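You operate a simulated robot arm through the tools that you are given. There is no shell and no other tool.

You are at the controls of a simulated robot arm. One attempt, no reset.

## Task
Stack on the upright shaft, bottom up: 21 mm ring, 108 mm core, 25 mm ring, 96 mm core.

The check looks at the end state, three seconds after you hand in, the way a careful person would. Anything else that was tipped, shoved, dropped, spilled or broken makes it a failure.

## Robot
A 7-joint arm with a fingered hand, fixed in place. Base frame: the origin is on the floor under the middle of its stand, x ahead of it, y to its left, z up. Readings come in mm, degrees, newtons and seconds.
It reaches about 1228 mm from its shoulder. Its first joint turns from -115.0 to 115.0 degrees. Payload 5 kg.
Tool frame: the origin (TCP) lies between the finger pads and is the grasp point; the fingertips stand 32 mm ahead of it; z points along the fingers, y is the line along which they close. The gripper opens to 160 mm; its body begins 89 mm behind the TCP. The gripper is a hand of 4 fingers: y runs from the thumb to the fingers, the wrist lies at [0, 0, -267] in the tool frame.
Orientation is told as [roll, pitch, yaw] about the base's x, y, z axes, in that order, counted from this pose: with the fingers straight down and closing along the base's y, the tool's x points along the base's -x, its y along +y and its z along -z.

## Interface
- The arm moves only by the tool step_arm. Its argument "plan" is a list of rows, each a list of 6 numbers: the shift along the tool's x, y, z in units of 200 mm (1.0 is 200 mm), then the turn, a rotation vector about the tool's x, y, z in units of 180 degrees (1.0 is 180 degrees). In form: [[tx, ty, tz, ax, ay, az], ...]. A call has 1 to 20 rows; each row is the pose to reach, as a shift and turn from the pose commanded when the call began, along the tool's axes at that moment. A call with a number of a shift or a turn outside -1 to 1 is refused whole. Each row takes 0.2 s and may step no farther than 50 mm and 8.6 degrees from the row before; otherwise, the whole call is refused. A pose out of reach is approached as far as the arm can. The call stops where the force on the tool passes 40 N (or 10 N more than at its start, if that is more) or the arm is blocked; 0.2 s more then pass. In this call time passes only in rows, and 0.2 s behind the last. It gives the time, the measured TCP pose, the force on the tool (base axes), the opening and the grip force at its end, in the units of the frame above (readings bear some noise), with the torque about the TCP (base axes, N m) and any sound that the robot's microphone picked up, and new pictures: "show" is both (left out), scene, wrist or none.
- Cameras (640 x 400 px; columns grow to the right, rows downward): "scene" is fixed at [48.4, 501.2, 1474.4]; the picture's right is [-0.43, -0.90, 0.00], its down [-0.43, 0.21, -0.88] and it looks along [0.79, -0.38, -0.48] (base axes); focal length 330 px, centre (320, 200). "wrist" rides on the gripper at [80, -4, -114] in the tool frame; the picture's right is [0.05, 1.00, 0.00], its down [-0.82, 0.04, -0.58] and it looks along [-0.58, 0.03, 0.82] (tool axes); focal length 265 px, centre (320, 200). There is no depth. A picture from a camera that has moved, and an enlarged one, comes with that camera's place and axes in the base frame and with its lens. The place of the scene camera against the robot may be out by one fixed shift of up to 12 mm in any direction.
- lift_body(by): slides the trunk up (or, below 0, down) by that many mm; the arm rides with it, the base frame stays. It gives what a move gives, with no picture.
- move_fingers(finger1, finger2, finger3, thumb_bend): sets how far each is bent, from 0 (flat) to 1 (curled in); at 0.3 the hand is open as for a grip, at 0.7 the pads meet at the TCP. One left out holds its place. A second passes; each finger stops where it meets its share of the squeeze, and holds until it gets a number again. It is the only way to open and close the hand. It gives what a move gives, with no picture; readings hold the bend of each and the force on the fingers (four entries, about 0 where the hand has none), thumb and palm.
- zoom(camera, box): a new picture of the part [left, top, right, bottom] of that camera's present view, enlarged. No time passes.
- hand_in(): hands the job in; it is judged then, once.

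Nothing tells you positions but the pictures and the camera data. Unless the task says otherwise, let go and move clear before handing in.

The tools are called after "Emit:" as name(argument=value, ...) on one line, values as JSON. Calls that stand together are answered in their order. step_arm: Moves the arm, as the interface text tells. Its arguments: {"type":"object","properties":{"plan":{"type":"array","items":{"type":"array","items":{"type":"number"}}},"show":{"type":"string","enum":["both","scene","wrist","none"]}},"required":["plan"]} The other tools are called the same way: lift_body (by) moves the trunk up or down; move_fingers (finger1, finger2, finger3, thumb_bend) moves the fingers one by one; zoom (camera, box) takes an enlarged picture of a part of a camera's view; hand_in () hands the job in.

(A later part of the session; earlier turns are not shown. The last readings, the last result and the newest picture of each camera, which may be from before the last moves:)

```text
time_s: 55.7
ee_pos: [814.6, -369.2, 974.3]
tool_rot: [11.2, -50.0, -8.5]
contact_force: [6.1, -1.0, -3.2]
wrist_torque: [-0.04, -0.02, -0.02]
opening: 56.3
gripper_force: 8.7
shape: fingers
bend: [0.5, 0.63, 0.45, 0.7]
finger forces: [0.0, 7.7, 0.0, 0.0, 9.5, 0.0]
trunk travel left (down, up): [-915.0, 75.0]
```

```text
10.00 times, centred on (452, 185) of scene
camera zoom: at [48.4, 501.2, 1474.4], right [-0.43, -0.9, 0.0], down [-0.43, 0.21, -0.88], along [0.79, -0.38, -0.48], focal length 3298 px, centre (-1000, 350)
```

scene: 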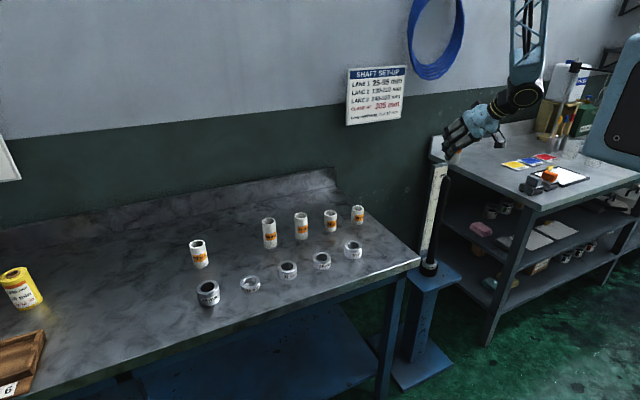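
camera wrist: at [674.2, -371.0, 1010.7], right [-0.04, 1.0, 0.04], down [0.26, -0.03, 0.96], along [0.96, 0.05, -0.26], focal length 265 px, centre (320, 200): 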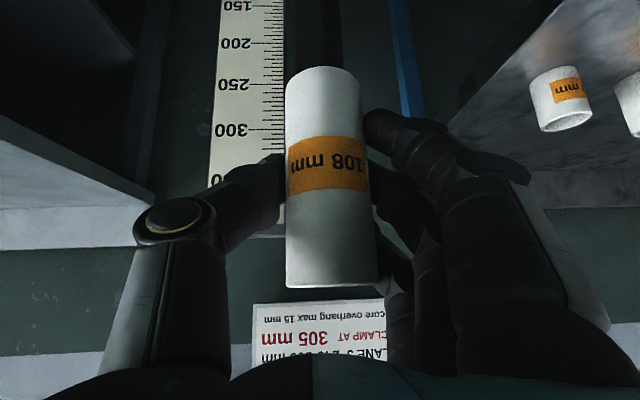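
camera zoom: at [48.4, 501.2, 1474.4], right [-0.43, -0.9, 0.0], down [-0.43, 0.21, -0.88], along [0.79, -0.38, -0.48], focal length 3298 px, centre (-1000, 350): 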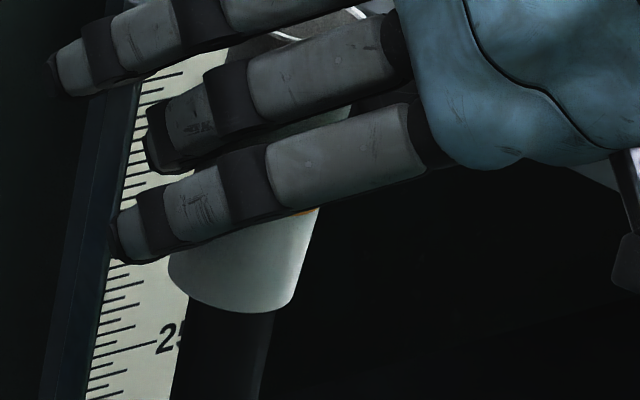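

The core still leans about 6° because it turned with the hand. I'll tilt back 6° so it's vertical, lower until the shaft goes right through it, and only then tilt again.

Emit:
step_arm(plan=[[0, 0, 0, 0, 0.017, 0], [-0.004, 0, 0.004, 0, 0.034, 0]], show="none")

Emit:
zoom(camera="scene", box=[432, 165, 472, 205])

Emit:
zoom(camera="wrist", box=[160, 20, 480, 300])

```text
time_s: 56.3
ee_pos: [816.4, -369.2, 975.3]
tool_rot: [9.9, -43.9, -6.8]
contact_force: [6.3, -2.0, -0.6]
wrist_torque: [-0.03, -0.08, -0.08]
opening: 56.3
gripper_force: 9.1
shape: fingers
bend: [0.5, 0.63, 0.45, 0.7]
finger forces: [0.0, 7.4, 0.0, 0.0, 10.1, 0.1]
trunk travel left (down, up): [-915.0, 75.0]
```

```text
10.00 times, centred on (452, 185) of scene
camera zoom: at [48.4, 501.2, 1474.4], right [-0.43, -0.9, 0.0], down [-0.43, 0.21, -0.88], along [0.79, -0.38, -0.48], focal length 3298 px, centre (-1000, 350)
```

zoom: 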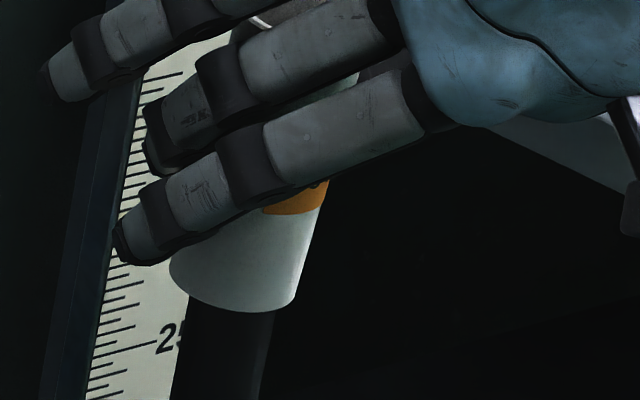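

```text
1.43 times, centred on (320, 160) of wrist
camera zoom: at [677.3, -378.6, 999.1], right [-0.04, 1.0, 0.09], down [0.18, -0.08, 0.98], along [0.98, 0.05, -0.17], focal length 379 px, centre (320, 257)
```

zoom: 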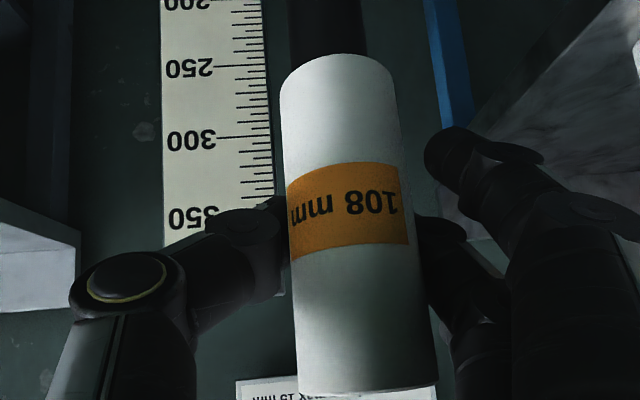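

Nearly vertical now. I'll follow the side force by 3 mm in +x to free the core, then lower.

Emit:
step_arm(plan=[[-0.0107, -0.004, 0.0104, 0, 0, 0]], show="none")

Emit:
zoom(camera="scene", box=[432, 165, 472, 205])

Emit:
zoom(camera="wrist", box=[260, 20, 420, 120])

```text
time_s: 56.7
ee_pos: [817.4, -371.5, 974.8]
tool_rot: [10.0, -44.0, -6.9]
contact_force: [2.8, -0.4, -0.2]
wrist_torque: [-0.06, -0.06, -0.04]
opening: 54.7
gripper_force: 7.0
shape: fingers
bend: [0.5, 0.64, 0.45, 0.71]
finger forces: [0.1, 6.5, 0.0, 0.0, 7.5, 0.0]
trunk travel left (down, up): [-915.0, 75.0]
```

```text
10.00 times, centred on (452, 185) of scene
camera zoom: at [48.4, 501.2, 1474.4], right [-0.43, -0.9, 0.0], down [-0.43, 0.21, -0.88], along [0.79, -0.38, -0.48], focal length 3298 px, centre (-1000, 350)
```

zoom: 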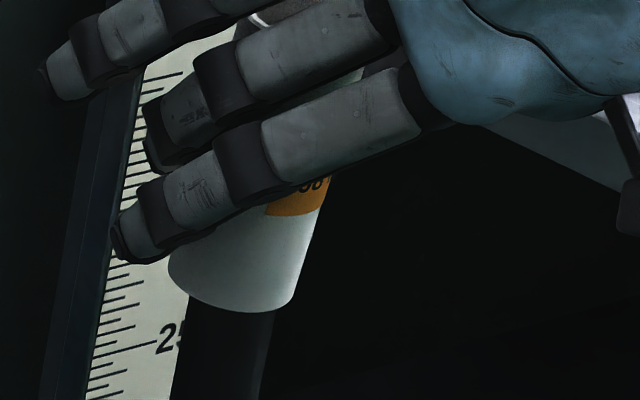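

```text
4.00 times, centred on (340, 70) of wrist
camera zoom: at [679.6, -379.6, 998.6], right [-0.04, 1.0, 0.09], down [0.18, -0.08, 0.98], along [0.98, 0.05, -0.17], focal length 1062 px, centre (240, 720)
```

zoom: 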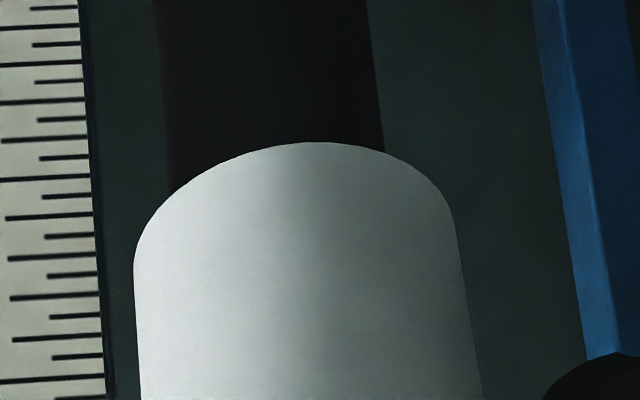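

The side force is down to 3 N. I'll measure the lean precisely before lowering.

Emit:
zoom(camera="wrist", box=[270, 200, 430, 310])

Emit:
zoom(camera="scene", box=[440, 160, 480, 200])

```text
3.64 times, centred on (350, 255) of wrist
camera zoom: at [679.6, -379.6, 998.6], right [-0.04, 1.0, 0.09], down [0.18, -0.08, 0.98], along [0.98, 0.05, -0.17], focal length 965 px, centre (211, 0)
```

zoom: 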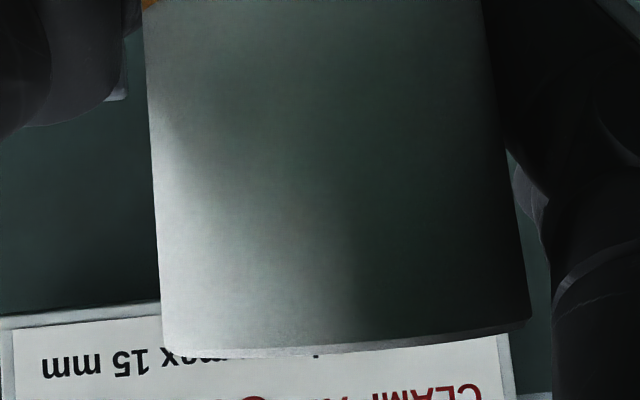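

```text
10.00 times, centred on (460, 180) of scene
camera zoom: at [48.4, 501.2, 1474.4], right [-0.43, -0.9, 0.0], down [-0.43, 0.21, -0.88], along [0.79, -0.38, -0.48], focal length 3298 px, centre (-1080, 400)
```

zoom: 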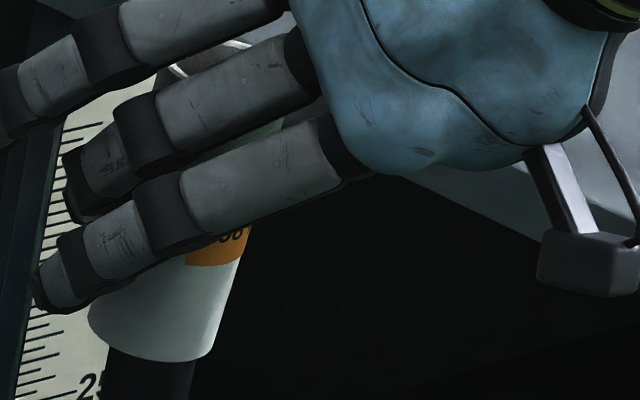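

The core leans about 6° inside its bore play, without real jamming (torque is near zero). Lowering it further will let the shaft straighten it; I'll go 35 mm in small steps watching the force.

Emit:
step_arm(plan=[[0.0207, -0.0044, 0.0283, 0, 0, 0], [0.045, -0.0088, 0.0531, 0, 0, 0], [0.0694, -0.0132, 0.0779, 0, 0, 0], [0.0937, -0.0175, 0.1026, 0, 0, 0], [0.118, -0.0219, 0.1274, 0, 0, 0]], show="none")

Emit:
zoom(camera="scene", box=[425, 150, 485, 220])

Emit:
zoom(camera="wrist", box=[160, 20, 480, 320])

```text
time_s: 57.9
ee_pos: [818.0, -369.9, 940.5]
tool_rot: [10.1, -43.9, -6.9]
contact_force: [4.9, -1.2, 1.4]
wrist_torque: [-0.08, -0.05, -0.03]
opening: 53.7
gripper_force: 7.8
shape: fingers
bend: [0.5, 0.65, 0.45, 0.72]
finger forces: [0.0, 6.8, 0.1, 0.0, 8.6, 0.0]
trunk travel left (down, up): [-915.0, 75.0]
```

```text
5.71 times, centred on (455, 185) of scene
camera zoom: at [48.4, 501.2, 1474.4], right [-0.43, -0.9, 0.0], down [-0.43, 0.21, -0.88], along [0.79, -0.38, -0.48], focal length 1885 px, centre (-451, 286)
```

zoom: 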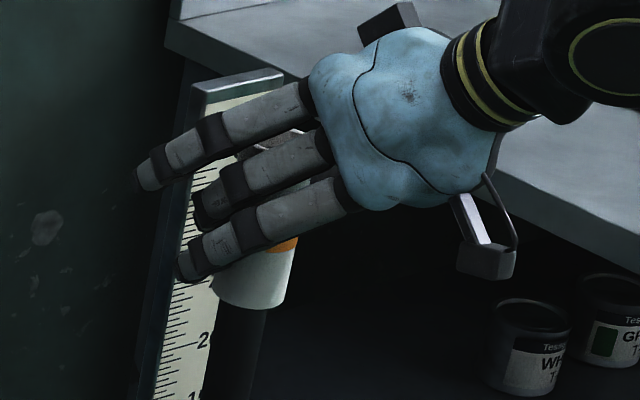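

```text
1.33 times, centred on (320, 170) of wrist
camera zoom: at [680.7, -379.3, 964.8], right [-0.04, 1.0, 0.09], down [0.18, -0.08, 0.98], along [0.98, 0.05, -0.17], focal length 354 px, centre (320, 240)
```

zoom: 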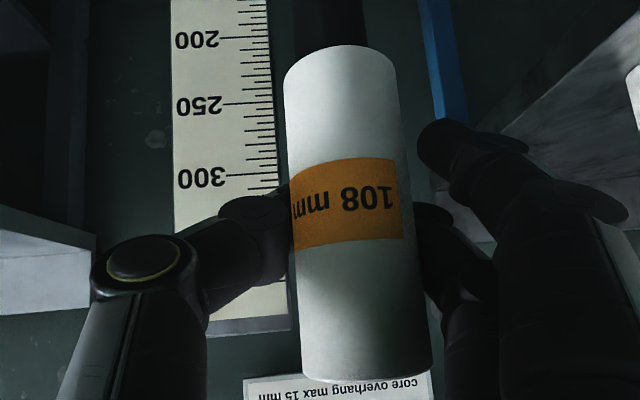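

The core has straightened as expected and forces are small. Lowering another 25 mm so the nose comes out of the top, with a 1.5 mm ease in +x.

Emit:
step_arm(plan=[[0.0153, -0.005, 0.0264, 0, 0, 0], [0.0397, -0.0094, 0.0512, 0, 0, 0], [0.064, -0.0138, 0.0759, 0, 0, 0], [0.0815, -0.0167, 0.0938, 0, 0, 0]], show="none")

Emit:
zoom(camera="scene", box=[425, 150, 485, 220])

Emit:
zoom(camera="wrist", box=[160, 20, 480, 320])

```text
time_s: 58.9
ee_pos: [819.4, -371.0, 915.7]
tool_rot: [10.1, -43.9, -7.0]
contact_force: [3.4, -1.1, 1.4]
wrist_torque: [-0.1, -0.07, 0.0]
opening: 52.9
gripper_force: 6.9
shape: fingers
bend: [0.5, 0.66, 0.45, 0.72]
finger forces: [0.0, 5.9, 0.1, 0.1, 8.2, 0.0]
trunk travel left (down, up): [-915.0, 75.0]
```

```text
5.71 times, centred on (455, 185) of scene
camera zoom: at [48.4, 501.2, 1474.4], right [-0.43, -0.9, 0.0], down [-0.43, 0.21, -0.88], along [0.79, -0.38, -0.48], focal length 1885 px, centre (-451, 286)
```

zoom: 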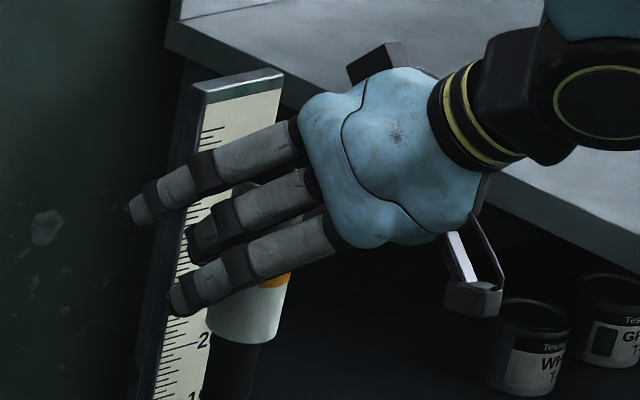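

```text
1.33 times, centred on (320, 170) of wrist
camera zoom: at [682.5, -379.2, 939.7], right [-0.04, 1.0, 0.09], down [0.18, -0.08, 0.98], along [0.98, 0.05, -0.17], focal length 354 px, centre (320, 240)
```

zoom: 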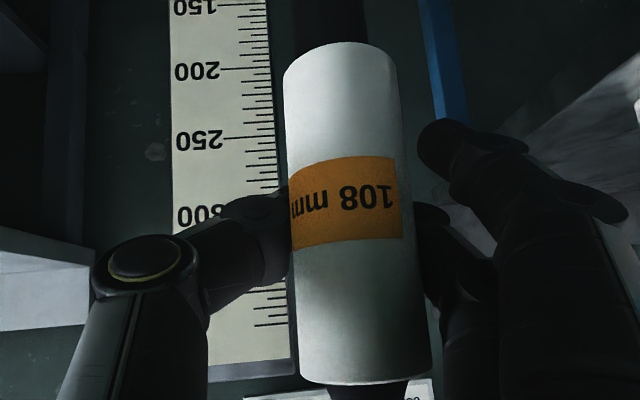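

I see the hand has crept about 15 mm ahead of the core, so the pads pinch in front of its axis and push it back against the shaft. I'll slide the hand back 12 mm in -x in small steps so the pinch sits on the diameter again.

Emit:
step_arm(plan=[[0.0107, 0, -0.0105, 0, 0, 0], [0.0214, 0, -0.021, 0, 0, 0], [0.0321, 0, -0.0315, 0, 0, 0], [0.0428, 0, -0.042, 0, 0, 0]], show="none")

Emit:
zoom(camera="scene", box=[425, 150, 485, 220])

Emit:
zoom(camera="wrist", box=[160, 20, 480, 320])

```text
time_s: 59.8
ee_pos: [817.4, -369.7, 919.7]
tool_rot: [10.2, -44.8, -6.9]
contact_force: [24.4, -0.8, -7.3]
wrist_torque: [-0.17, -0.27, -0.29]
opening: 54.7
gripper_force: 13.3
shape: fingers
bend: [0.5, 0.63, 0.45, 0.7]
finger forces: [0.0, 12.9, 0.0, 0.0, 13.8, 0.1]
trunk travel left (down, up): [-915.0, 75.0]
stopped in row 4: the force on the tool passed its limit at 42 N (the readings are from after the stop); the commanded pose is now the measured one
```

```text
5.71 times, centred on (455, 185) of scene
camera zoom: at [48.4, 501.2, 1474.4], right [-0.43, -0.9, 0.0], down [-0.43, 0.21, -0.88], along [0.79, -0.38, -0.48], focal length 1885 px, centre (-451, 286)
```

zoom: 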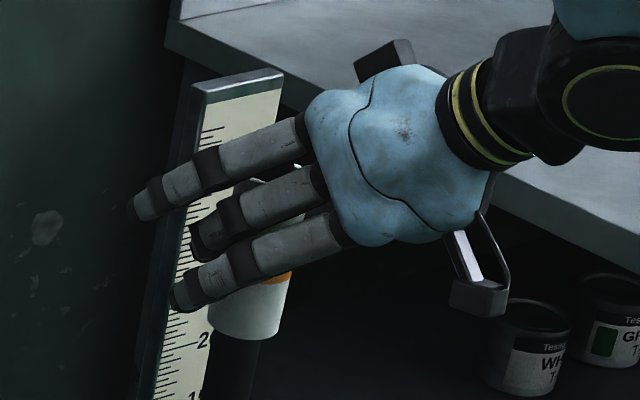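

```text
1.33 times, centred on (320, 170) of wrist
camera zoom: at [679.4, -379.7, 942.0], right [-0.04, 1.0, 0.09], down [0.17, -0.08, 0.98], along [0.99, 0.06, -0.16], focal length 354 px, centre (320, 240)
```

zoom: 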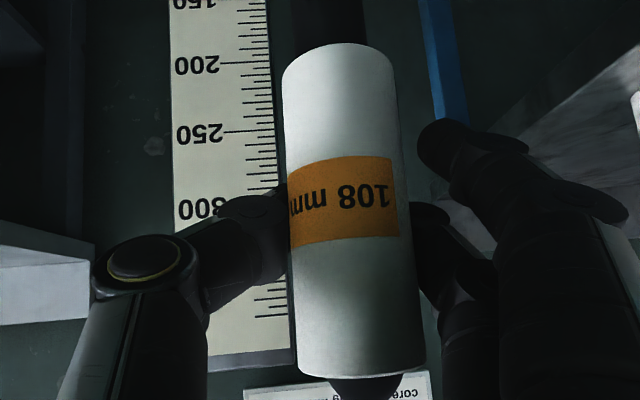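

The pads grip too strongly to slide, and the hand pushed against the shaft to its force limit, so I'll ease forward again. Then I'll tilt the hand about the pinch point instead, which also opens up palm clearance.

Emit:
step_arm(plan=[[-0.0089, 0, 0.0088, 0, 0, 0]], show="none")

Emit:
step_arm(plan=[[-0.0044, 0, 0, 0, -0.014, 0], [-0.0087, 0, 0, 0, -0.028, 0]], show="none")

Emit:
zoom(camera="scene", box=[425, 150, 485, 220])

Emit:
zoom(camera="wrist", box=[160, 20, 480, 320])

```text
time_s: 60.2
ee_pos: [818.1, -370.3, 918.9]
tool_rot: [10.1, -44.4, -6.9]
contact_force: [15.1, -0.1, 2.0]
wrist_torque: [0.0, -0.13, -0.16]
opening: 54.2
gripper_force: 10.6
shape: fingers
bend: [0.5, 0.64, 0.45, 0.71]
finger forces: [0.0, 10.4, 0.0, 0.1, 10.9, 0.0]
trunk travel left (down, up): [-915.0, 75.0]
```

```text
time_s: 60.8
ee_pos: [817.3, -370.3, 918.9]
tool_rot: [11.1, -49.3, -8.2]
contact_force: [8.8, -0.1, -0.1]
wrist_torque: [-0.03, 0.01, -0.11]
opening: 54.2
gripper_force: 8.4
shape: fingers
bend: [0.5, 0.64, 0.45, 0.71]
finger forces: [0.0, 8.2, 0.0, 0.0, 8.9, 0.1]
trunk travel left (down, up): [-915.0, 75.0]
```

```text
5.71 times, centred on (455, 185) of scene
camera zoom: at [48.4, 501.2, 1474.4], right [-0.43, -0.9, 0.0], down [-0.43, 0.21, -0.88], along [0.79, -0.38, -0.48], focal length 1885 px, centre (-451, 286)
```

zoom: 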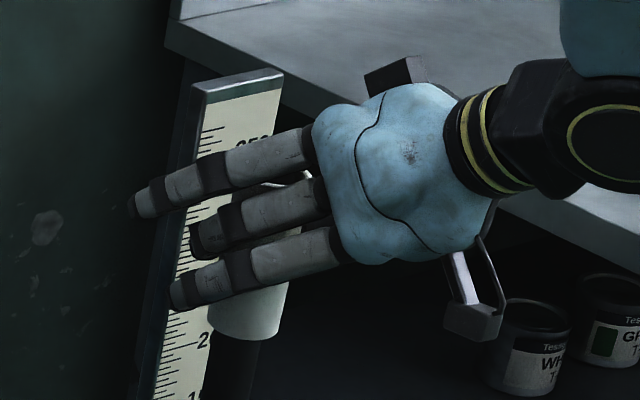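

```text
1.33 times, centred on (320, 170) of wrist
camera zoom: at [678.4, -378.2, 929.3], right [-0.04, 1.0, 0.09], down [0.08, -0.08, 0.99], along [1.0, 0.04, -0.08], focal length 354 px, centre (320, 240)
```

zoom: 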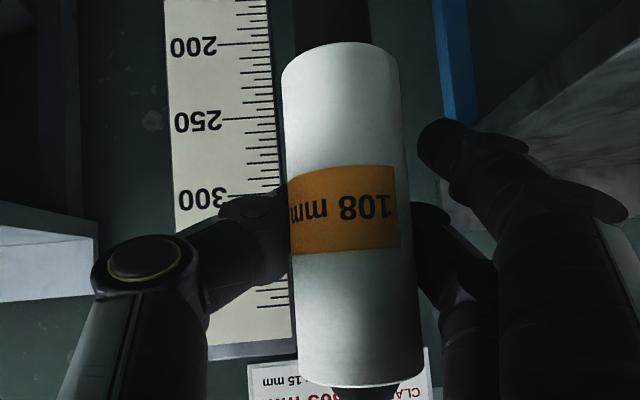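

That works: the core swivels and the side force fell to 9 N. Tilting another 6°.

Emit:
step_arm(plan=[[-0.0053, 0, 0, 0, -0.017, 0], [-0.0105, 0, 0, 0, -0.034, 0]], show="none")

Emit:
zoom(camera="scene", box=[425, 140, 505, 230])

Emit:
zoom(camera="wrist", box=[160, 20, 480, 320])

```text
time_s: 61.4
ee_pos: [818.4, -372.4, 919.5]
tool_rot: [12.7, -55.4, -10.4]
contact_force: [2.2, 0.5, -1.9]
wrist_torque: [-0.03, 0.03, -0.03]
opening: 53.1
gripper_force: 7.0
shape: fingers
bend: [0.5, 0.66, 0.45, 0.72]
finger forces: [0.0, 7.4, 0.0, 0.0, 6.4, 0.0]
trunk travel left (down, up): [-915.0, 75.0]
```

```text
4.44 times, centred on (465, 185) of scene
camera zoom: at [48.4, 501.2, 1474.4], right [-0.43, -0.9, 0.0], down [-0.43, 0.21, -0.88], along [0.79, -0.38, -0.48], focal length 1466 px, centre (-324, 267)
```

zoom: 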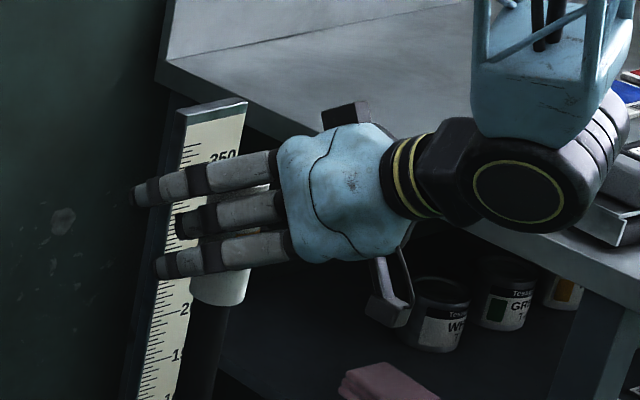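

```text
1.33 times, centred on (320, 170) of wrist
camera zoom: at [678.7, -377.0, 917.1], right [-0.03, 1.0, 0.08], down [-0.02, -0.08, 1.0], along [1.0, 0.03, 0.03], focal length 354 px, centre (320, 240)
```

zoom: 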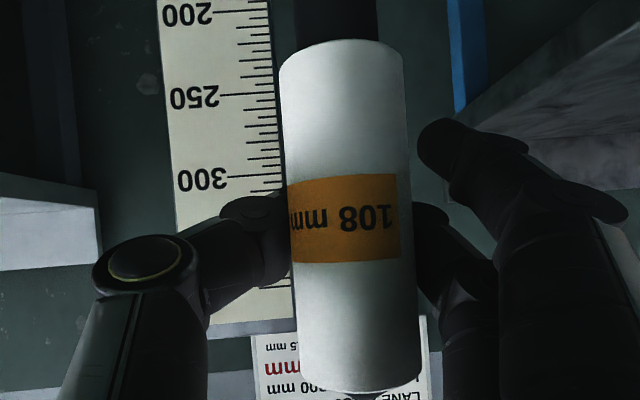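

The hand is now at 55° with only 2 N of side force, leaving good palm clearance. I'll lower along the shaft 100 mm and check.

Emit:
step_arm(plan=[[0.0819, -0.0125, 0.0561, 0, 0, 0], [0.1637, -0.0251, 0.1121, 0, 0, 0], [0.2456, -0.0376, 0.1682, 0, 0, 0], [0.3274, -0.0501, 0.2242, 0, 0, 0], [0.4093, -0.0627, 0.2803, 0, 0, 0]], show="none")

Emit:
zoom(camera="scene", box=[410, 150, 510, 270])

Emit:
zoom(camera="wrist", box=[160, 20, 480, 320])

```text
time_s: 62.6
ee_pos: [819.1, -370.7, 821.6]
tool_rot: [12.7, -55.5, -10.2]
contact_force: [1.3, 0.1, -1.4]
wrist_torque: [-0.08, -0.02, -0.02]
opening: 52.6
gripper_force: 5.9
shape: fingers
bend: [0.5, 0.66, 0.45, 0.72]
finger forces: [0.1, 6.2, 0.0, 0.0, 6.6, 0.2]
trunk travel left (down, up): [-915.0, 75.0]
```

```text
3.33 times, centred on (460, 210) of scene
camera zoom: at [48.4, 501.2, 1474.4], right [-0.43, -0.9, 0.0], down [-0.43, 0.21, -0.88], along [0.79, -0.38, -0.48], focal length 1100 px, centre (-147, 167)
```

zoom: 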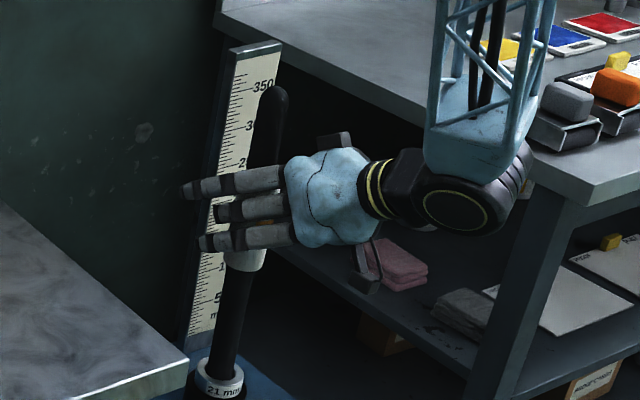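

```text
1.33 times, centred on (320, 170) of wrist
camera zoom: at [679.8, -376.2, 818.8], right [-0.03, 1.0, 0.08], down [-0.02, -0.08, 1.0], along [1.0, 0.03, 0.03], focal length 354 px, centre (320, 240)
```

zoom: 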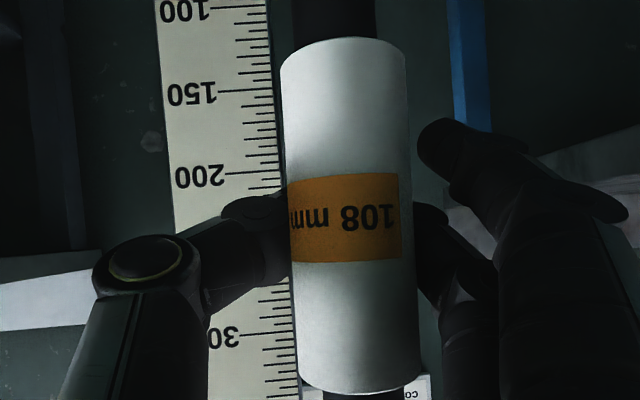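

Very smooth; the palm is well clear of the shaft. Lowering 140 mm more.

Emit:
step_arm(plan=[[0.0819, -0.0125, 0.0561, 0, 0, 0], [0.1637, -0.0251, 0.1121, 0, 0, 0], [0.2456, -0.0376, 0.1682, 0, 0, 0], [0.3274, -0.0501, 0.2242, 0, 0, 0], [0.4093, -0.0627, 0.2803, 0, 0, 0], [0.4912, -0.0752, 0.3364, 0, 0, 0], [0.573, -0.0878, 0.3924, 0, 0, 0]], show="none")

Emit:
zoom(camera="scene", box=[400, 180, 500, 300])

Emit:
zoom(camera="wrist", box=[160, 0, 480, 320])

```text
time_s: 63.3
ee_pos: [859.3, -369.4, 824.5]
tool_rot: [10.9, -58.1, -7.1]
contact_force: [-52.6, 40.4, -16.8]
wrist_torque: [-3.41, -4.97, -1.14]
opening: 47.6
gripper_force: 31.4
shape: fingers
bend: [0.5, 0.68, 0.45, 0.75]
finger forces: [0.0, 0.0, 62.8, 0.0, 0.0, 0.0]
trunk travel left (down, up): [-915.0, 75.0]
stopped in row 3: the force on the tool passed its limit at 92 N (the readings are from after the stop); the commanded pose is now the measured one
```

```text
3.33 times, centred on (450, 240) of scene
camera zoom: at [48.4, 501.2, 1474.4], right [-0.43, -0.9, 0.0], down [-0.43, 0.21, -0.88], along [0.79, -0.38, -0.48], focal length 1100 px, centre (-113, 67)
```

zoom: 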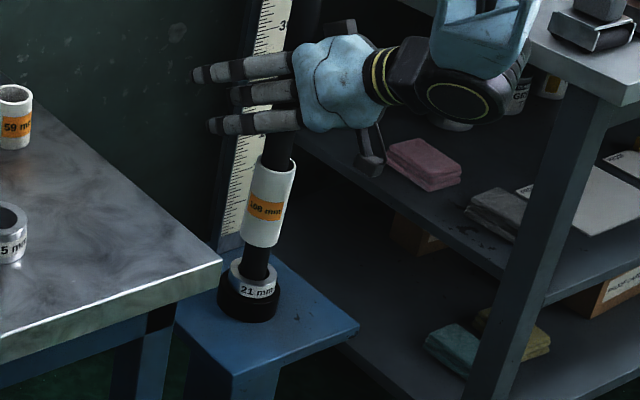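

```text
1.25 times, centred on (320, 160) of wrist
camera zoom: at [719.1, -378.4, 816.1], right [-0.06, 1.0, 0.06], down [-0.06, -0.06, 1.0], along [1.0, 0.06, 0.07], focal length 332 px, centre (320, 250)
```

zoom: 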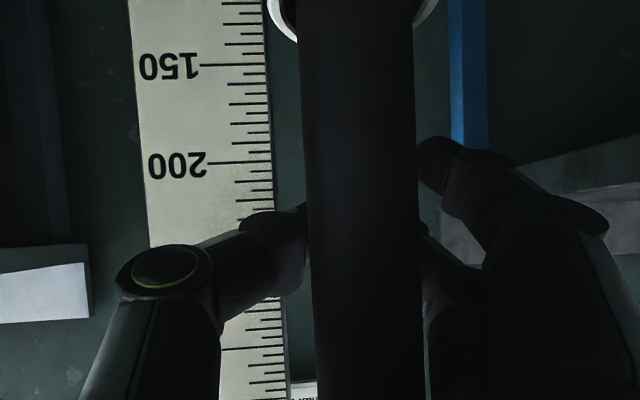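

The arm ran into its reach limit with the trunk so high: the hand slipped forward, finger3 pressed the ruler, and the core was released and is sliding down the shaft onto the ring. I'll back straight off by 15 mm in -x first.

Emit:
step_arm(plan=[[0.02, 0, -0.032, 0, 0, 0], [0.04, 0, -0.063, 0, 0, 0]], show="both")

Emit:
zoom(camera="scene", box=[400, 180, 500, 300])

```text
time_s: 63.9
ee_pos: [839.9, -375.2, 818.5]
tool_rot: [11.4, -57.8, -8.2]
contact_force: [0.5, 0.3, 0.8]
wrist_torque: [0.01, -0.03, -0.03]
opening: 48.0
gripper_force: 0.0
shape: fingers
bend: [0.5, 0.68, 0.45, 0.75]
finger forces: [0.0, 0.0, 0.1, 0.0, 0.1, 0.0]
trunk travel left (down, up): [-915.0, 75.0]
camera wrist: at [699.4, -382.8, 809.6], right [-0.05, 1.0, 0.06], down [-0.06, -0.06, 1.0], along [1.0, 0.05, 0.06], focal length 265 px, centre (320, 200)
```

scene: 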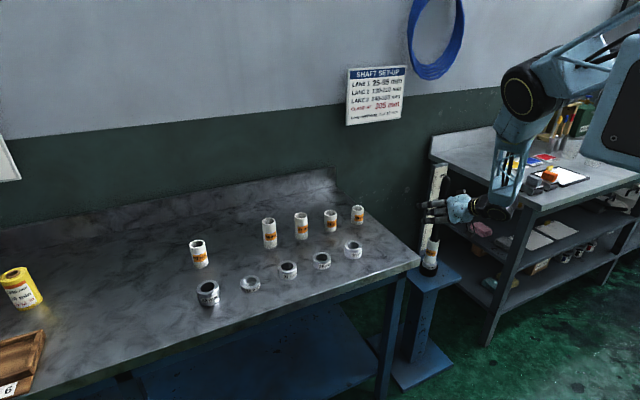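
wrist: 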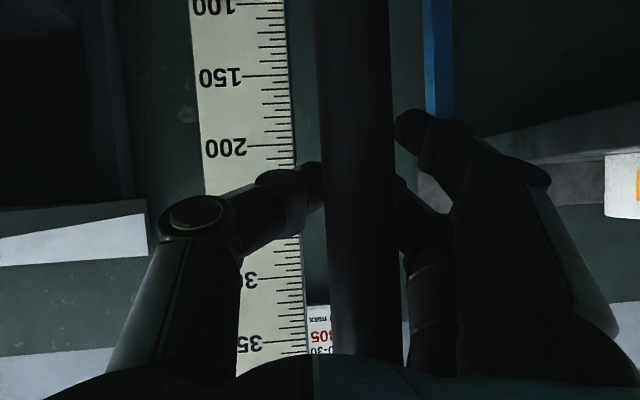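

```text
3.33 times, centred on (450, 240) of scene
camera zoom: at [48.4, 501.2, 1474.4], right [-0.43, -0.9, 0.0], down [-0.43, 0.21, -0.88], along [0.79, -0.38, -0.48], focal length 1100 px, centre (-113, 67)
```

zoom: 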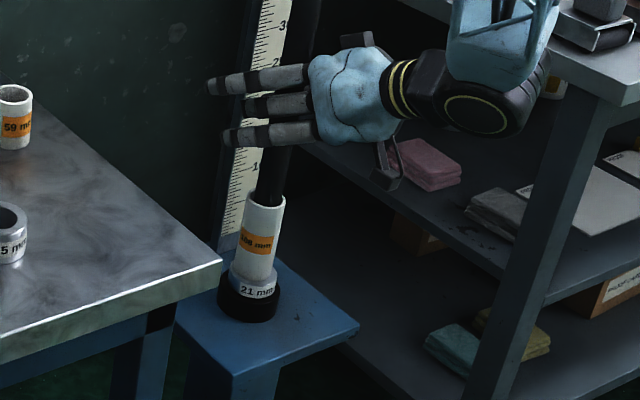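

The 108 mm core has landed squarely on the 21 mm ring, and the stand and ruler look undisturbed. I'll open the hand and back away from the shaft horizontally.

Emit:
move_fingers(finger1=0.42, finger2=0.42, finger3=0.42, thumb_bend=0.42)

Emit:
step_arm(plan=[[0.053, 0, -0.0845, 0, 0, 0], [0.106, 0, -0.169, 0, 0, 0], [0.159, 0, -0.2535, 0, 0, 0], [0.212, 0, -0.338, 0, 0, 0], [0.265, 0, -0.4225, 0, 0, 0], [0.318, 0, -0.507, 0, 0, 0], [0.371, 0, -0.5915, 0, 0, 0]], show="both")

```text
time_s: 64.9
ee_pos: [841.3, -372.4, 819.8]
tool_rot: [11.3, -57.9, -8.0]
contact_force: [0.1, -0.9, -0.5]
wrist_torque: [-0.05, 0.0, 0.0]
opening: 122.6
gripper_force: 0.0
shape: fingers
bend: [0.42, 0.42, 0.42, 0.42]
finger forces: [0.0, 0.0, 0.0, 0.0, 0.1, 0.0]
trunk travel left (down, up): [-915.0, 75.0]
```

```text
time_s: 66.5
ee_pos: [702.4, -378.2, 820.4]
tool_rot: [11.3, -57.9, -8.1]
contact_force: [0.8, 0.7, -0.4]
wrist_torque: [0.02, -0.01, 0.02]
opening: 122.5
gripper_force: 0.0
shape: fingers
bend: [0.42, 0.42, 0.42, 0.42]
finger forces: [0.0, 0.0, 0.0, 0.1, 0.0, 0.1]
trunk travel left (down, up): [-915.0, 75.0]
camera wrist: at [562.5, -386.5, 810.8], right [-0.06, 1.0, 0.06], down [-0.06, -0.06, 1.0], along [1.0, 0.05, 0.07], focal length 265 px, centre (320, 200)
```

scene: 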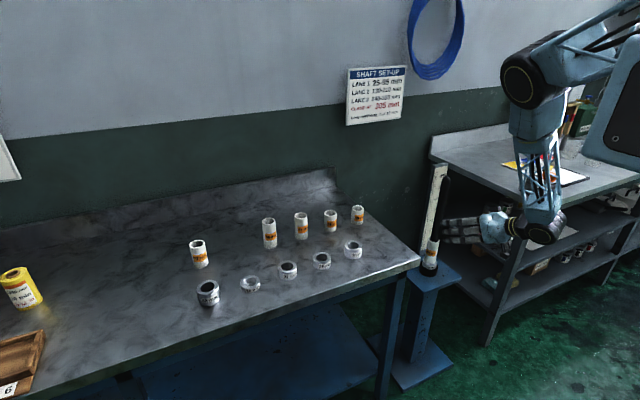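
wrist: 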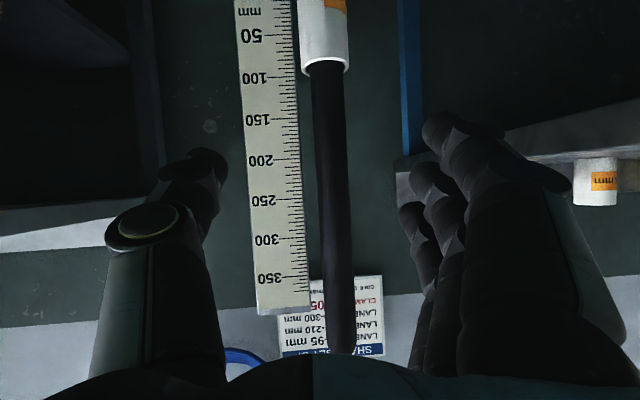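

The hand is clear of the shaft. I'll bring it back upright, raise it, and head for the 25 mm ring (near x=768, y=149).

Emit:
step_arm(plan=[[0, 0, 0, 0, 0.045, 0], [0, 0, 0, 0, 0.09, 0], [0, 0, 0, 0, 0.135, 0], [0, 0, 0, 0, 0.18, 0], [0, 0, 0, 0, 0.225, 0], [0, 0, 0, 0, 0.27, 0], [0, 0, 0, 0, 0.315, 0], [0, 0, 0, 0, 0.322, 0]], show="none")

Emit:
step_arm(plan=[[0, 0, -0.1, 0.02, 0, 0], [0, 0, -0.3, 0.04, 0, 0], [0, 0, -0.5, 0.04, 0, 0], [0, 0, -0.7, 0.04, 0, 0], [0, 0, -0.9, 0.04, 0, 0]], show="both")

```text
time_s: 68.3
ee_pos: [701.8, -376.3, 820.2]
tool_rot: [6.0, -0.3, 1.7]
contact_force: [0.9, -0.9, -0.1]
wrist_torque: [0.03, 0.01, -0.02]
opening: 122.7
gripper_force: 0.1
shape: fingers
bend: [0.42, 0.42, 0.42, 0.42]
finger forces: [0.1, 0.0, 0.1, 0.0, 0.0, 0.1]
trunk travel left (down, up): [-915.0, 75.0]
```

```text
time_s: 69.5
ee_pos: [700.7, -396.4, 998.8]
tool_rot: [-1.1, -0.5, 1.6]
contact_force: [0.3, -0.4, -0.8]
wrist_torque: [0.0, -0.07, -0.03]
opening: 122.7
gripper_force: 0.0
shape: fingers
bend: [0.42, 0.42, 0.42, 0.42]
finger forces: [0.0, 0.0, 0.0, 0.0, 0.0, 0.1]
trunk travel left (down, up): [-915.0, 75.0]
camera wrist: at [617.9, -401.0, 1111.0], right [-0.08, 1.0, -0.02], down [0.81, 0.08, 0.58], along [0.58, 0.03, -0.81], focal length 265 px, centre (320, 200)
```

scene: 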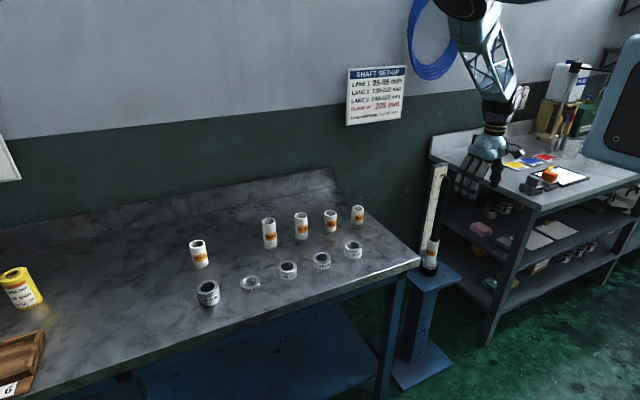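
wrist: 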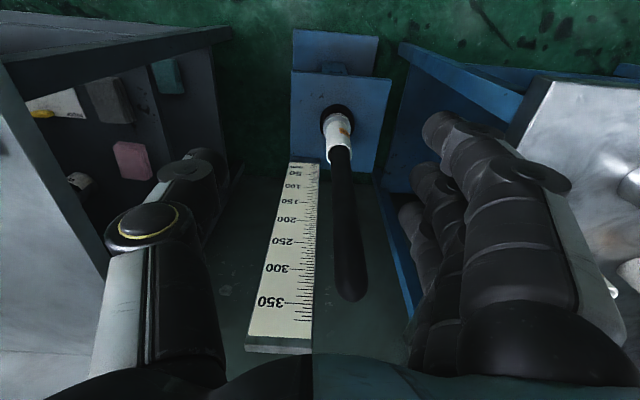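

I'll correct the small residual rotation, rise a bit more, and travel to above the 25 mm ring.

Emit:
step_arm(plan=[[0, 0, -0.2, -0.0061, 0.0028, 0.0089], [0, 0, -0.4, -0.0061, 0.0028, 0.0089], [-0.05, 0.23, -0.4, -0.0061, 0.0028, 0.0089], [-0.1, 0.46, -0.4, -0.0061, 0.0028, 0.0089], [-0.15, 0.69, -0.4, -0.0061, 0.0028, 0.0089], [-0.2, 0.92, -0.4, -0.0061, 0.0028, 0.0089]], show="none")

Emit:
step_arm(plan=[[-0.04, 0.24, 0, 0, 0, 0], [-0.08, 0.48, 0, 0, 0, 0], [-0.12, 0.72, 0, 0, 0, 0], [-0.14, 0.96, 0, 0, 0, 0]], show="none")

Emit:
step_arm(plan=[[0, 0.24, 0, 0, 0, 0], [0, 0.48, 0, 0, 0, 0], [0, 0.72, 0, 0, 0, 0], [0, 0.82, 0, 0, 0, 0]], show="both")

```text
time_s: 70.9
ee_pos: [735.4, -211.5, 1071.5]
tool_rot: [-0.1, 0.0, 0.0]
contact_force: [-0.5, 0.4, 0.4]
wrist_torque: [0.02, 0.03, -0.01]
opening: 123.2
gripper_force: 0.1
shape: fingers
bend: [0.42, 0.42, 0.42, 0.42]
finger forces: [0.0, 0.0, 0.0, 0.0, 0.0, 0.0]
trunk travel left (down, up): [-915.0, 75.0]
```

```text
time_s: 71.9
ee_pos: [761.8, -18.0, 1075.2]
tool_rot: [-0.1, 0.0, -0.1]
contact_force: [-0.1, 0.1, 1.2]
wrist_torque: [0.0, 0.03, -0.02]
opening: 123.2
gripper_force: 0.1
shape: fingers
bend: [0.42, 0.42, 0.42, 0.42]
finger forces: [0.0, 0.1, 0.0, 0.0, 0.1, 0.0]
trunk travel left (down, up): [-915.0, 75.0]
```

```text
time_s: 72.9
ee_pos: [765.2, 146.2, 1077.3]
tool_rot: [-0.1, 0.0, -0.1]
contact_force: [0.8, 0.6, -0.1]
wrist_torque: [0.02, 0.03, -0.02]
opening: 123.0
gripper_force: 0.0
shape: fingers
bend: [0.42, 0.42, 0.42, 0.42]
finger forces: [0.0, 0.0, 0.0, 0.0, 0.1, 0.0]
trunk travel left (down, up): [-915.0, 75.0]
camera wrist: at [682.8, 140.2, 1189.8], right [-0.05, 1.0, 0.0], down [0.82, 0.04, 0.58], along [0.58, 0.03, -0.82], focal length 265 px, centre (320, 200)
```

scene: 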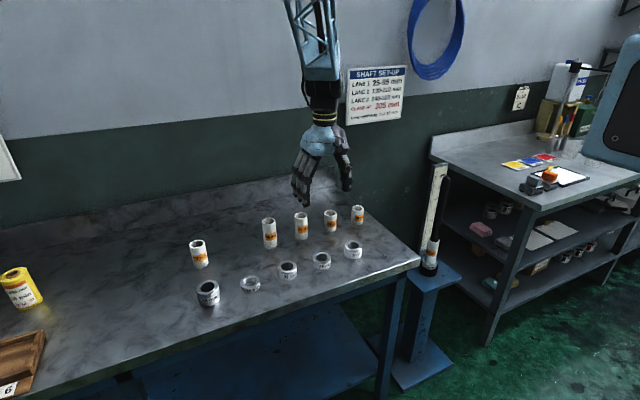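
wrist: 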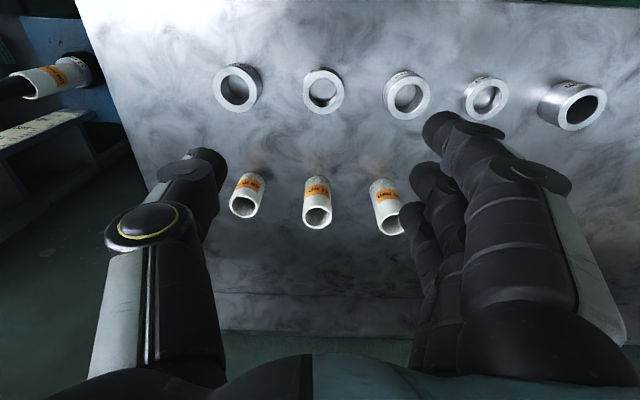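

The ring directly below the hand should be the 25 mm one. I'll verify its label and measure its position.

Emit:
zoom(camera="wrist", box=[280, 50, 370, 130])

Emit:
zoom(camera="scene", box=[270, 200, 350, 290])

```text
5.00 times, centred on (325, 90) of wrist
camera zoom: at [682.8, 140.2, 1189.8], right [-0.05, 1.0, 0.0], down [0.82, 0.04, 0.58], along [0.58, 0.03, -0.82], focal length 1327 px, centre (295, 750)
```

zoom: 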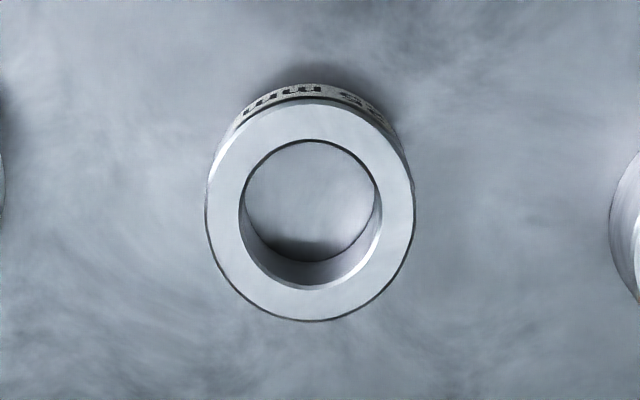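

```text
4.44 times, centred on (310, 245) of scene
camera zoom: at [48.4, 501.2, 1474.4], right [-0.43, -0.9, 0.0], down [-0.43, 0.21, -0.88], along [0.79, -0.38, -0.48], focal length 1466 px, centre (364, 0)
```

zoom: 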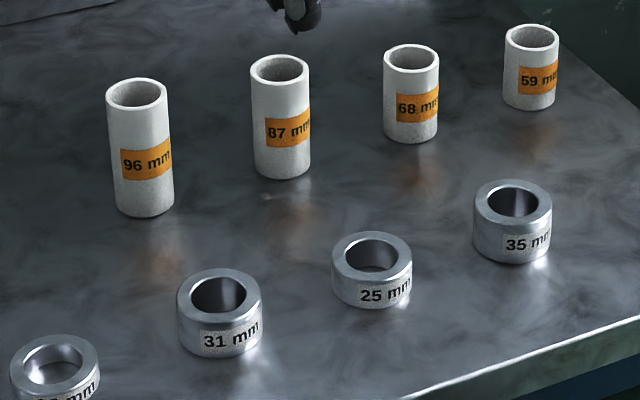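

That's the 25 mm ring, about 4 mm off in x and y. I'll preshape, correct, and lower the trunk.

Emit:
move_fingers(finger1=0.53, finger2=0.53, finger3=0.53, thumb_bend=0.53)

Emit:
step_arm(plan=[[-0.0195, 0.0205, 0, 0, 0, 0]], show="none")

Emit:
lift_body(by=-190)

Emit:
zoom(camera="wrist", box=[200, 60, 440, 230])

```text
time_s: 73.9
ee_pos: [763.9, 146.2, 1076.8]
tool_rot: [-0.1, 0.0, 0.0]
contact_force: [-0.7, 0.0, 0.2]
wrist_torque: [0.0, -0.02, 0.01]
opening: 80.3
gripper_force: 0.1
shape: fingers
bend: [0.53, 0.53, 0.53, 0.53]
finger forces: [0.0, 0.0, 0.0, 0.1, 0.1, 0.1]
trunk travel left (down, up): [-915.0, 75.0]
```

```text
time_s: 74.3
ee_pos: [767.2, 151.2, 1075.0]
tool_rot: [-0.2, 0.0, 0.1]
contact_force: [-0.2, -0.2, 0.3]
wrist_torque: [-0.01, 0.03, 0.03]
opening: 80.4
gripper_force: 0.1
shape: fingers
bend: [0.53, 0.53, 0.53, 0.53]
finger forces: [0.0, 0.0, 0.1, 0.0, 0.1, 0.0]
trunk travel left (down, up): [-915.0, 75.0]
```

```text
time_s: 76.4
ee_pos: [766.8, 150.8, 884.2]
tool_rot: [-0.2, 0.0, 0.0]
contact_force: [0.0, 0.1, -0.8]
wrist_torque: [0.01, 0.0, 0.01]
opening: 80.4
gripper_force: 0.0
shape: fingers
bend: [0.53, 0.53, 0.53, 0.53]
finger forces: [0.0, 0.0, 0.0, 0.0, 0.1, 0.0]
trunk travel left (down, up): [-725.0, 265.0]
```

```text
2.35 times, centred on (320, 145) of wrist
camera zoom: at [685.8, 145.3, 998.9], right [-0.05, 1.0, 0.0], down [0.82, 0.04, 0.58], along [0.58, 0.03, -0.82], focal length 624 px, centre (320, 329)
```

zoom: 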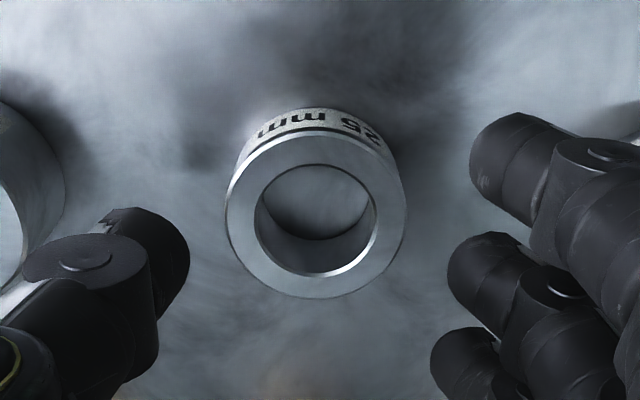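

Ring 25 is centred to about 1 mm. I'll descend to just above the bench and close the fingers.

Emit:
step_arm(plan=[[-0.0025, -0.0065, 0.06, 0, 0, 0], [-0.0025, -0.0065, 0.12, 0, 0, 0], [-0.0025, -0.0065, 0.17, 0, 0, 0], [-0.0025, -0.0065, 0.195, 0, 0, 0]], show="wrist")

Emit:
zoom(camera="scene", box=[280, 210, 360, 290])

```text
time_s: 77.4
ee_pos: [767.2, 149.9, 844.4]
tool_rot: [-0.1, 0.0, -0.1]
contact_force: [0.2, -0.3, 0.6]
wrist_torque: [0.0, -0.01, -0.01]
opening: 80.3
gripper_force: 0.0
shape: fingers
bend: [0.53, 0.53, 0.53, 0.53]
finger forces: [0.0, 0.0, 0.0, 0.0, 0.0, 0.1]
trunk travel left (down, up): [-725.0, 265.0]
camera wrist: at [686.0, 144.5, 958.3], right [-0.05, 1.0, 0.0], down [0.82, 0.04, 0.58], along [0.58, 0.03, -0.82], focal length 265 px, centre (320, 200)
```

wrist: 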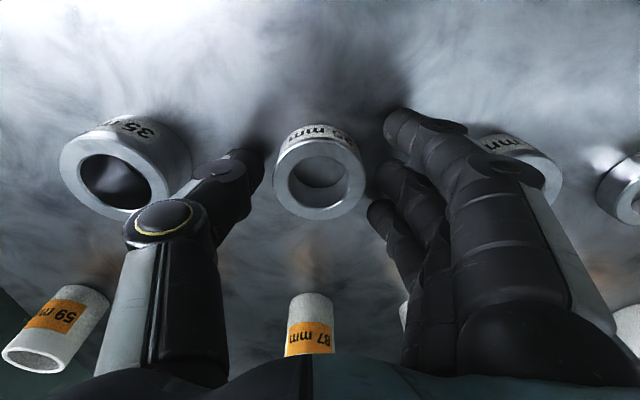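

```text
5.00 times, centred on (320, 250) of scene
camera zoom: at [48.4, 501.2, 1474.4], right [-0.43, -0.9, 0.0], down [-0.43, 0.21, -0.88], along [0.79, -0.38, -0.48], focal length 1649 px, centre (320, -50)
```

zoom: 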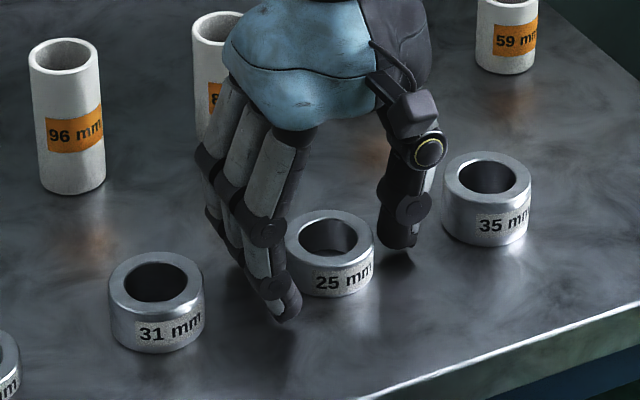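

Well centred with room on both sides. Closing the grip.

Emit:
move_fingers(finger1=0.7, finger2=0.7, finger3=0.7, thumb_bend=0.7)

Emit:
step_arm(plan=[[0, 0, -0.02, 0, 0, 0], [0, 0, -0.05, 0, 0, 0], [0, 0, -0.12, 0, 0, 0], [0, 0, -0.2, 0, 0, 0]], show="both")

Emit:
zoom(camera="wrist", box=[220, 80, 420, 240])

```text
time_s: 78.4
ee_pos: [766.4, 148.3, 844.5]
tool_rot: [-0.2, 0.0, 0.0]
contact_force: [0.1, -0.1, -0.8]
wrist_torque: [0.04, 0.01, 0.0]
opening: 44.6
gripper_force: 20.8
shape: fingers
bend: [0.67, 0.56, 0.62, 0.63]
finger forces: [3.5, 8.9, 8.3, 0.0, 21.0, 0.0]
trunk travel left (down, up): [-725.0, 265.0]
```

```text
time_s: 79.4
ee_pos: [767.5, 150.5, 886.4]
tool_rot: [-0.1, 0.1, 0.1]
contact_force: [0.5, 0.2, -1.3]
wrist_torque: [0.02, 0.03, 0.02]
opening: 44.6
gripper_force: 21.2
shape: fingers
bend: [0.67, 0.56, 0.62, 0.63]
finger forces: [3.6, 8.8, 8.3, 0.0, 21.0, 0.0]
trunk travel left (down, up): [-725.0, 265.0]
camera wrist: at [686.4, 144.9, 999.6], right [-0.05, 1.0, 0.0], down [0.82, 0.04, 0.58], along [0.58, 0.03, -0.82], focal length 265 px, centre (320, 200)
```

scene: 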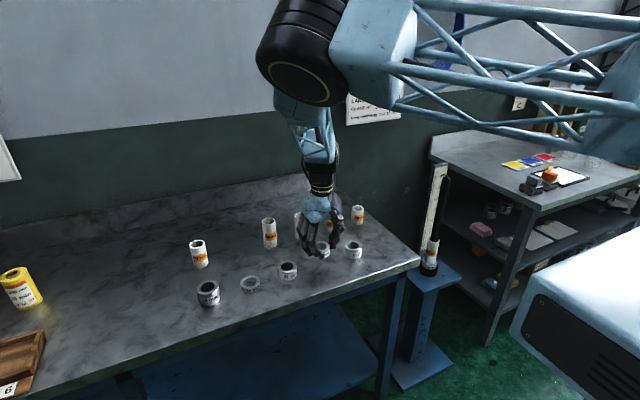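
wrist: 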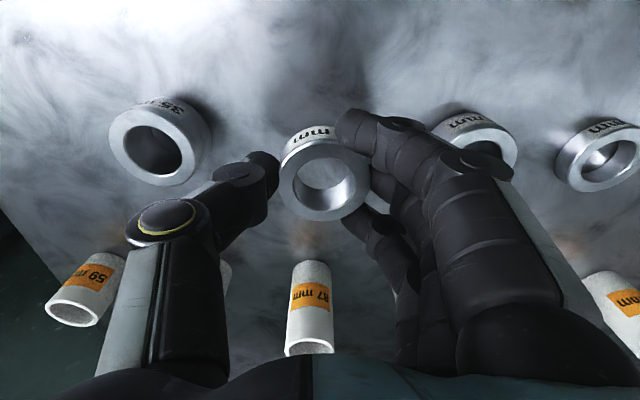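

```text
2.50 times, centred on (320, 160) of wrist
camera zoom: at [686.4, 144.9, 999.6], right [-0.05, 1.0, 0.0], down [0.82, 0.04, 0.58], along [0.58, 0.03, -0.82], focal length 664 px, centre (320, 300)
```

zoom: 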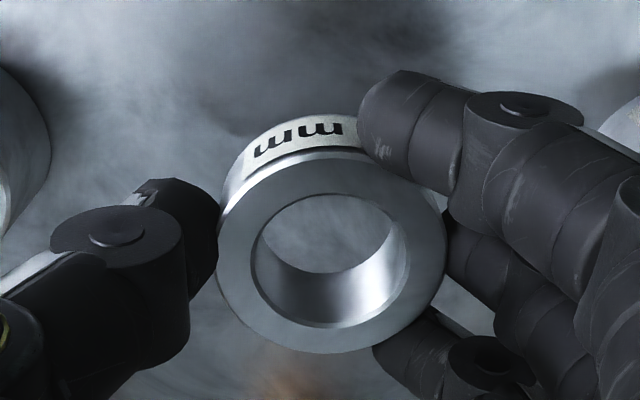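

The ring is held but looks slightly tilted. I'll measure the tilt in close-up.

Emit:
zoom(camera="wrist", box=[270, 115, 390, 230])

Emit:
zoom(camera="scene", box=[300, 215, 350, 265])

```text
3.48 times, centred on (330, 172) of wrist
camera zoom: at [686.4, 144.9, 999.6], right [-0.05, 1.0, 0.0], down [0.82, 0.04, 0.58], along [0.58, 0.03, -0.82], focal length 923 px, centre (285, 296)
```

zoom: 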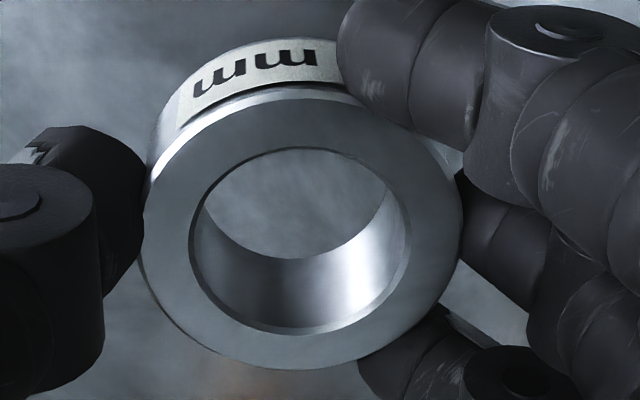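

```text
8.00 times, centred on (325, 240) of scene
camera zoom: at [48.4, 501.2, 1474.4], right [-0.43, -0.9, 0.0], down [-0.43, 0.21, -0.88], along [0.79, -0.38, -0.48], focal length 2639 px, centre (280, -120)
```

zoom: 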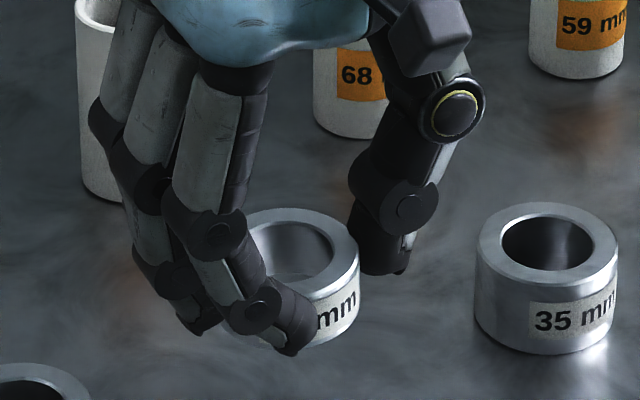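

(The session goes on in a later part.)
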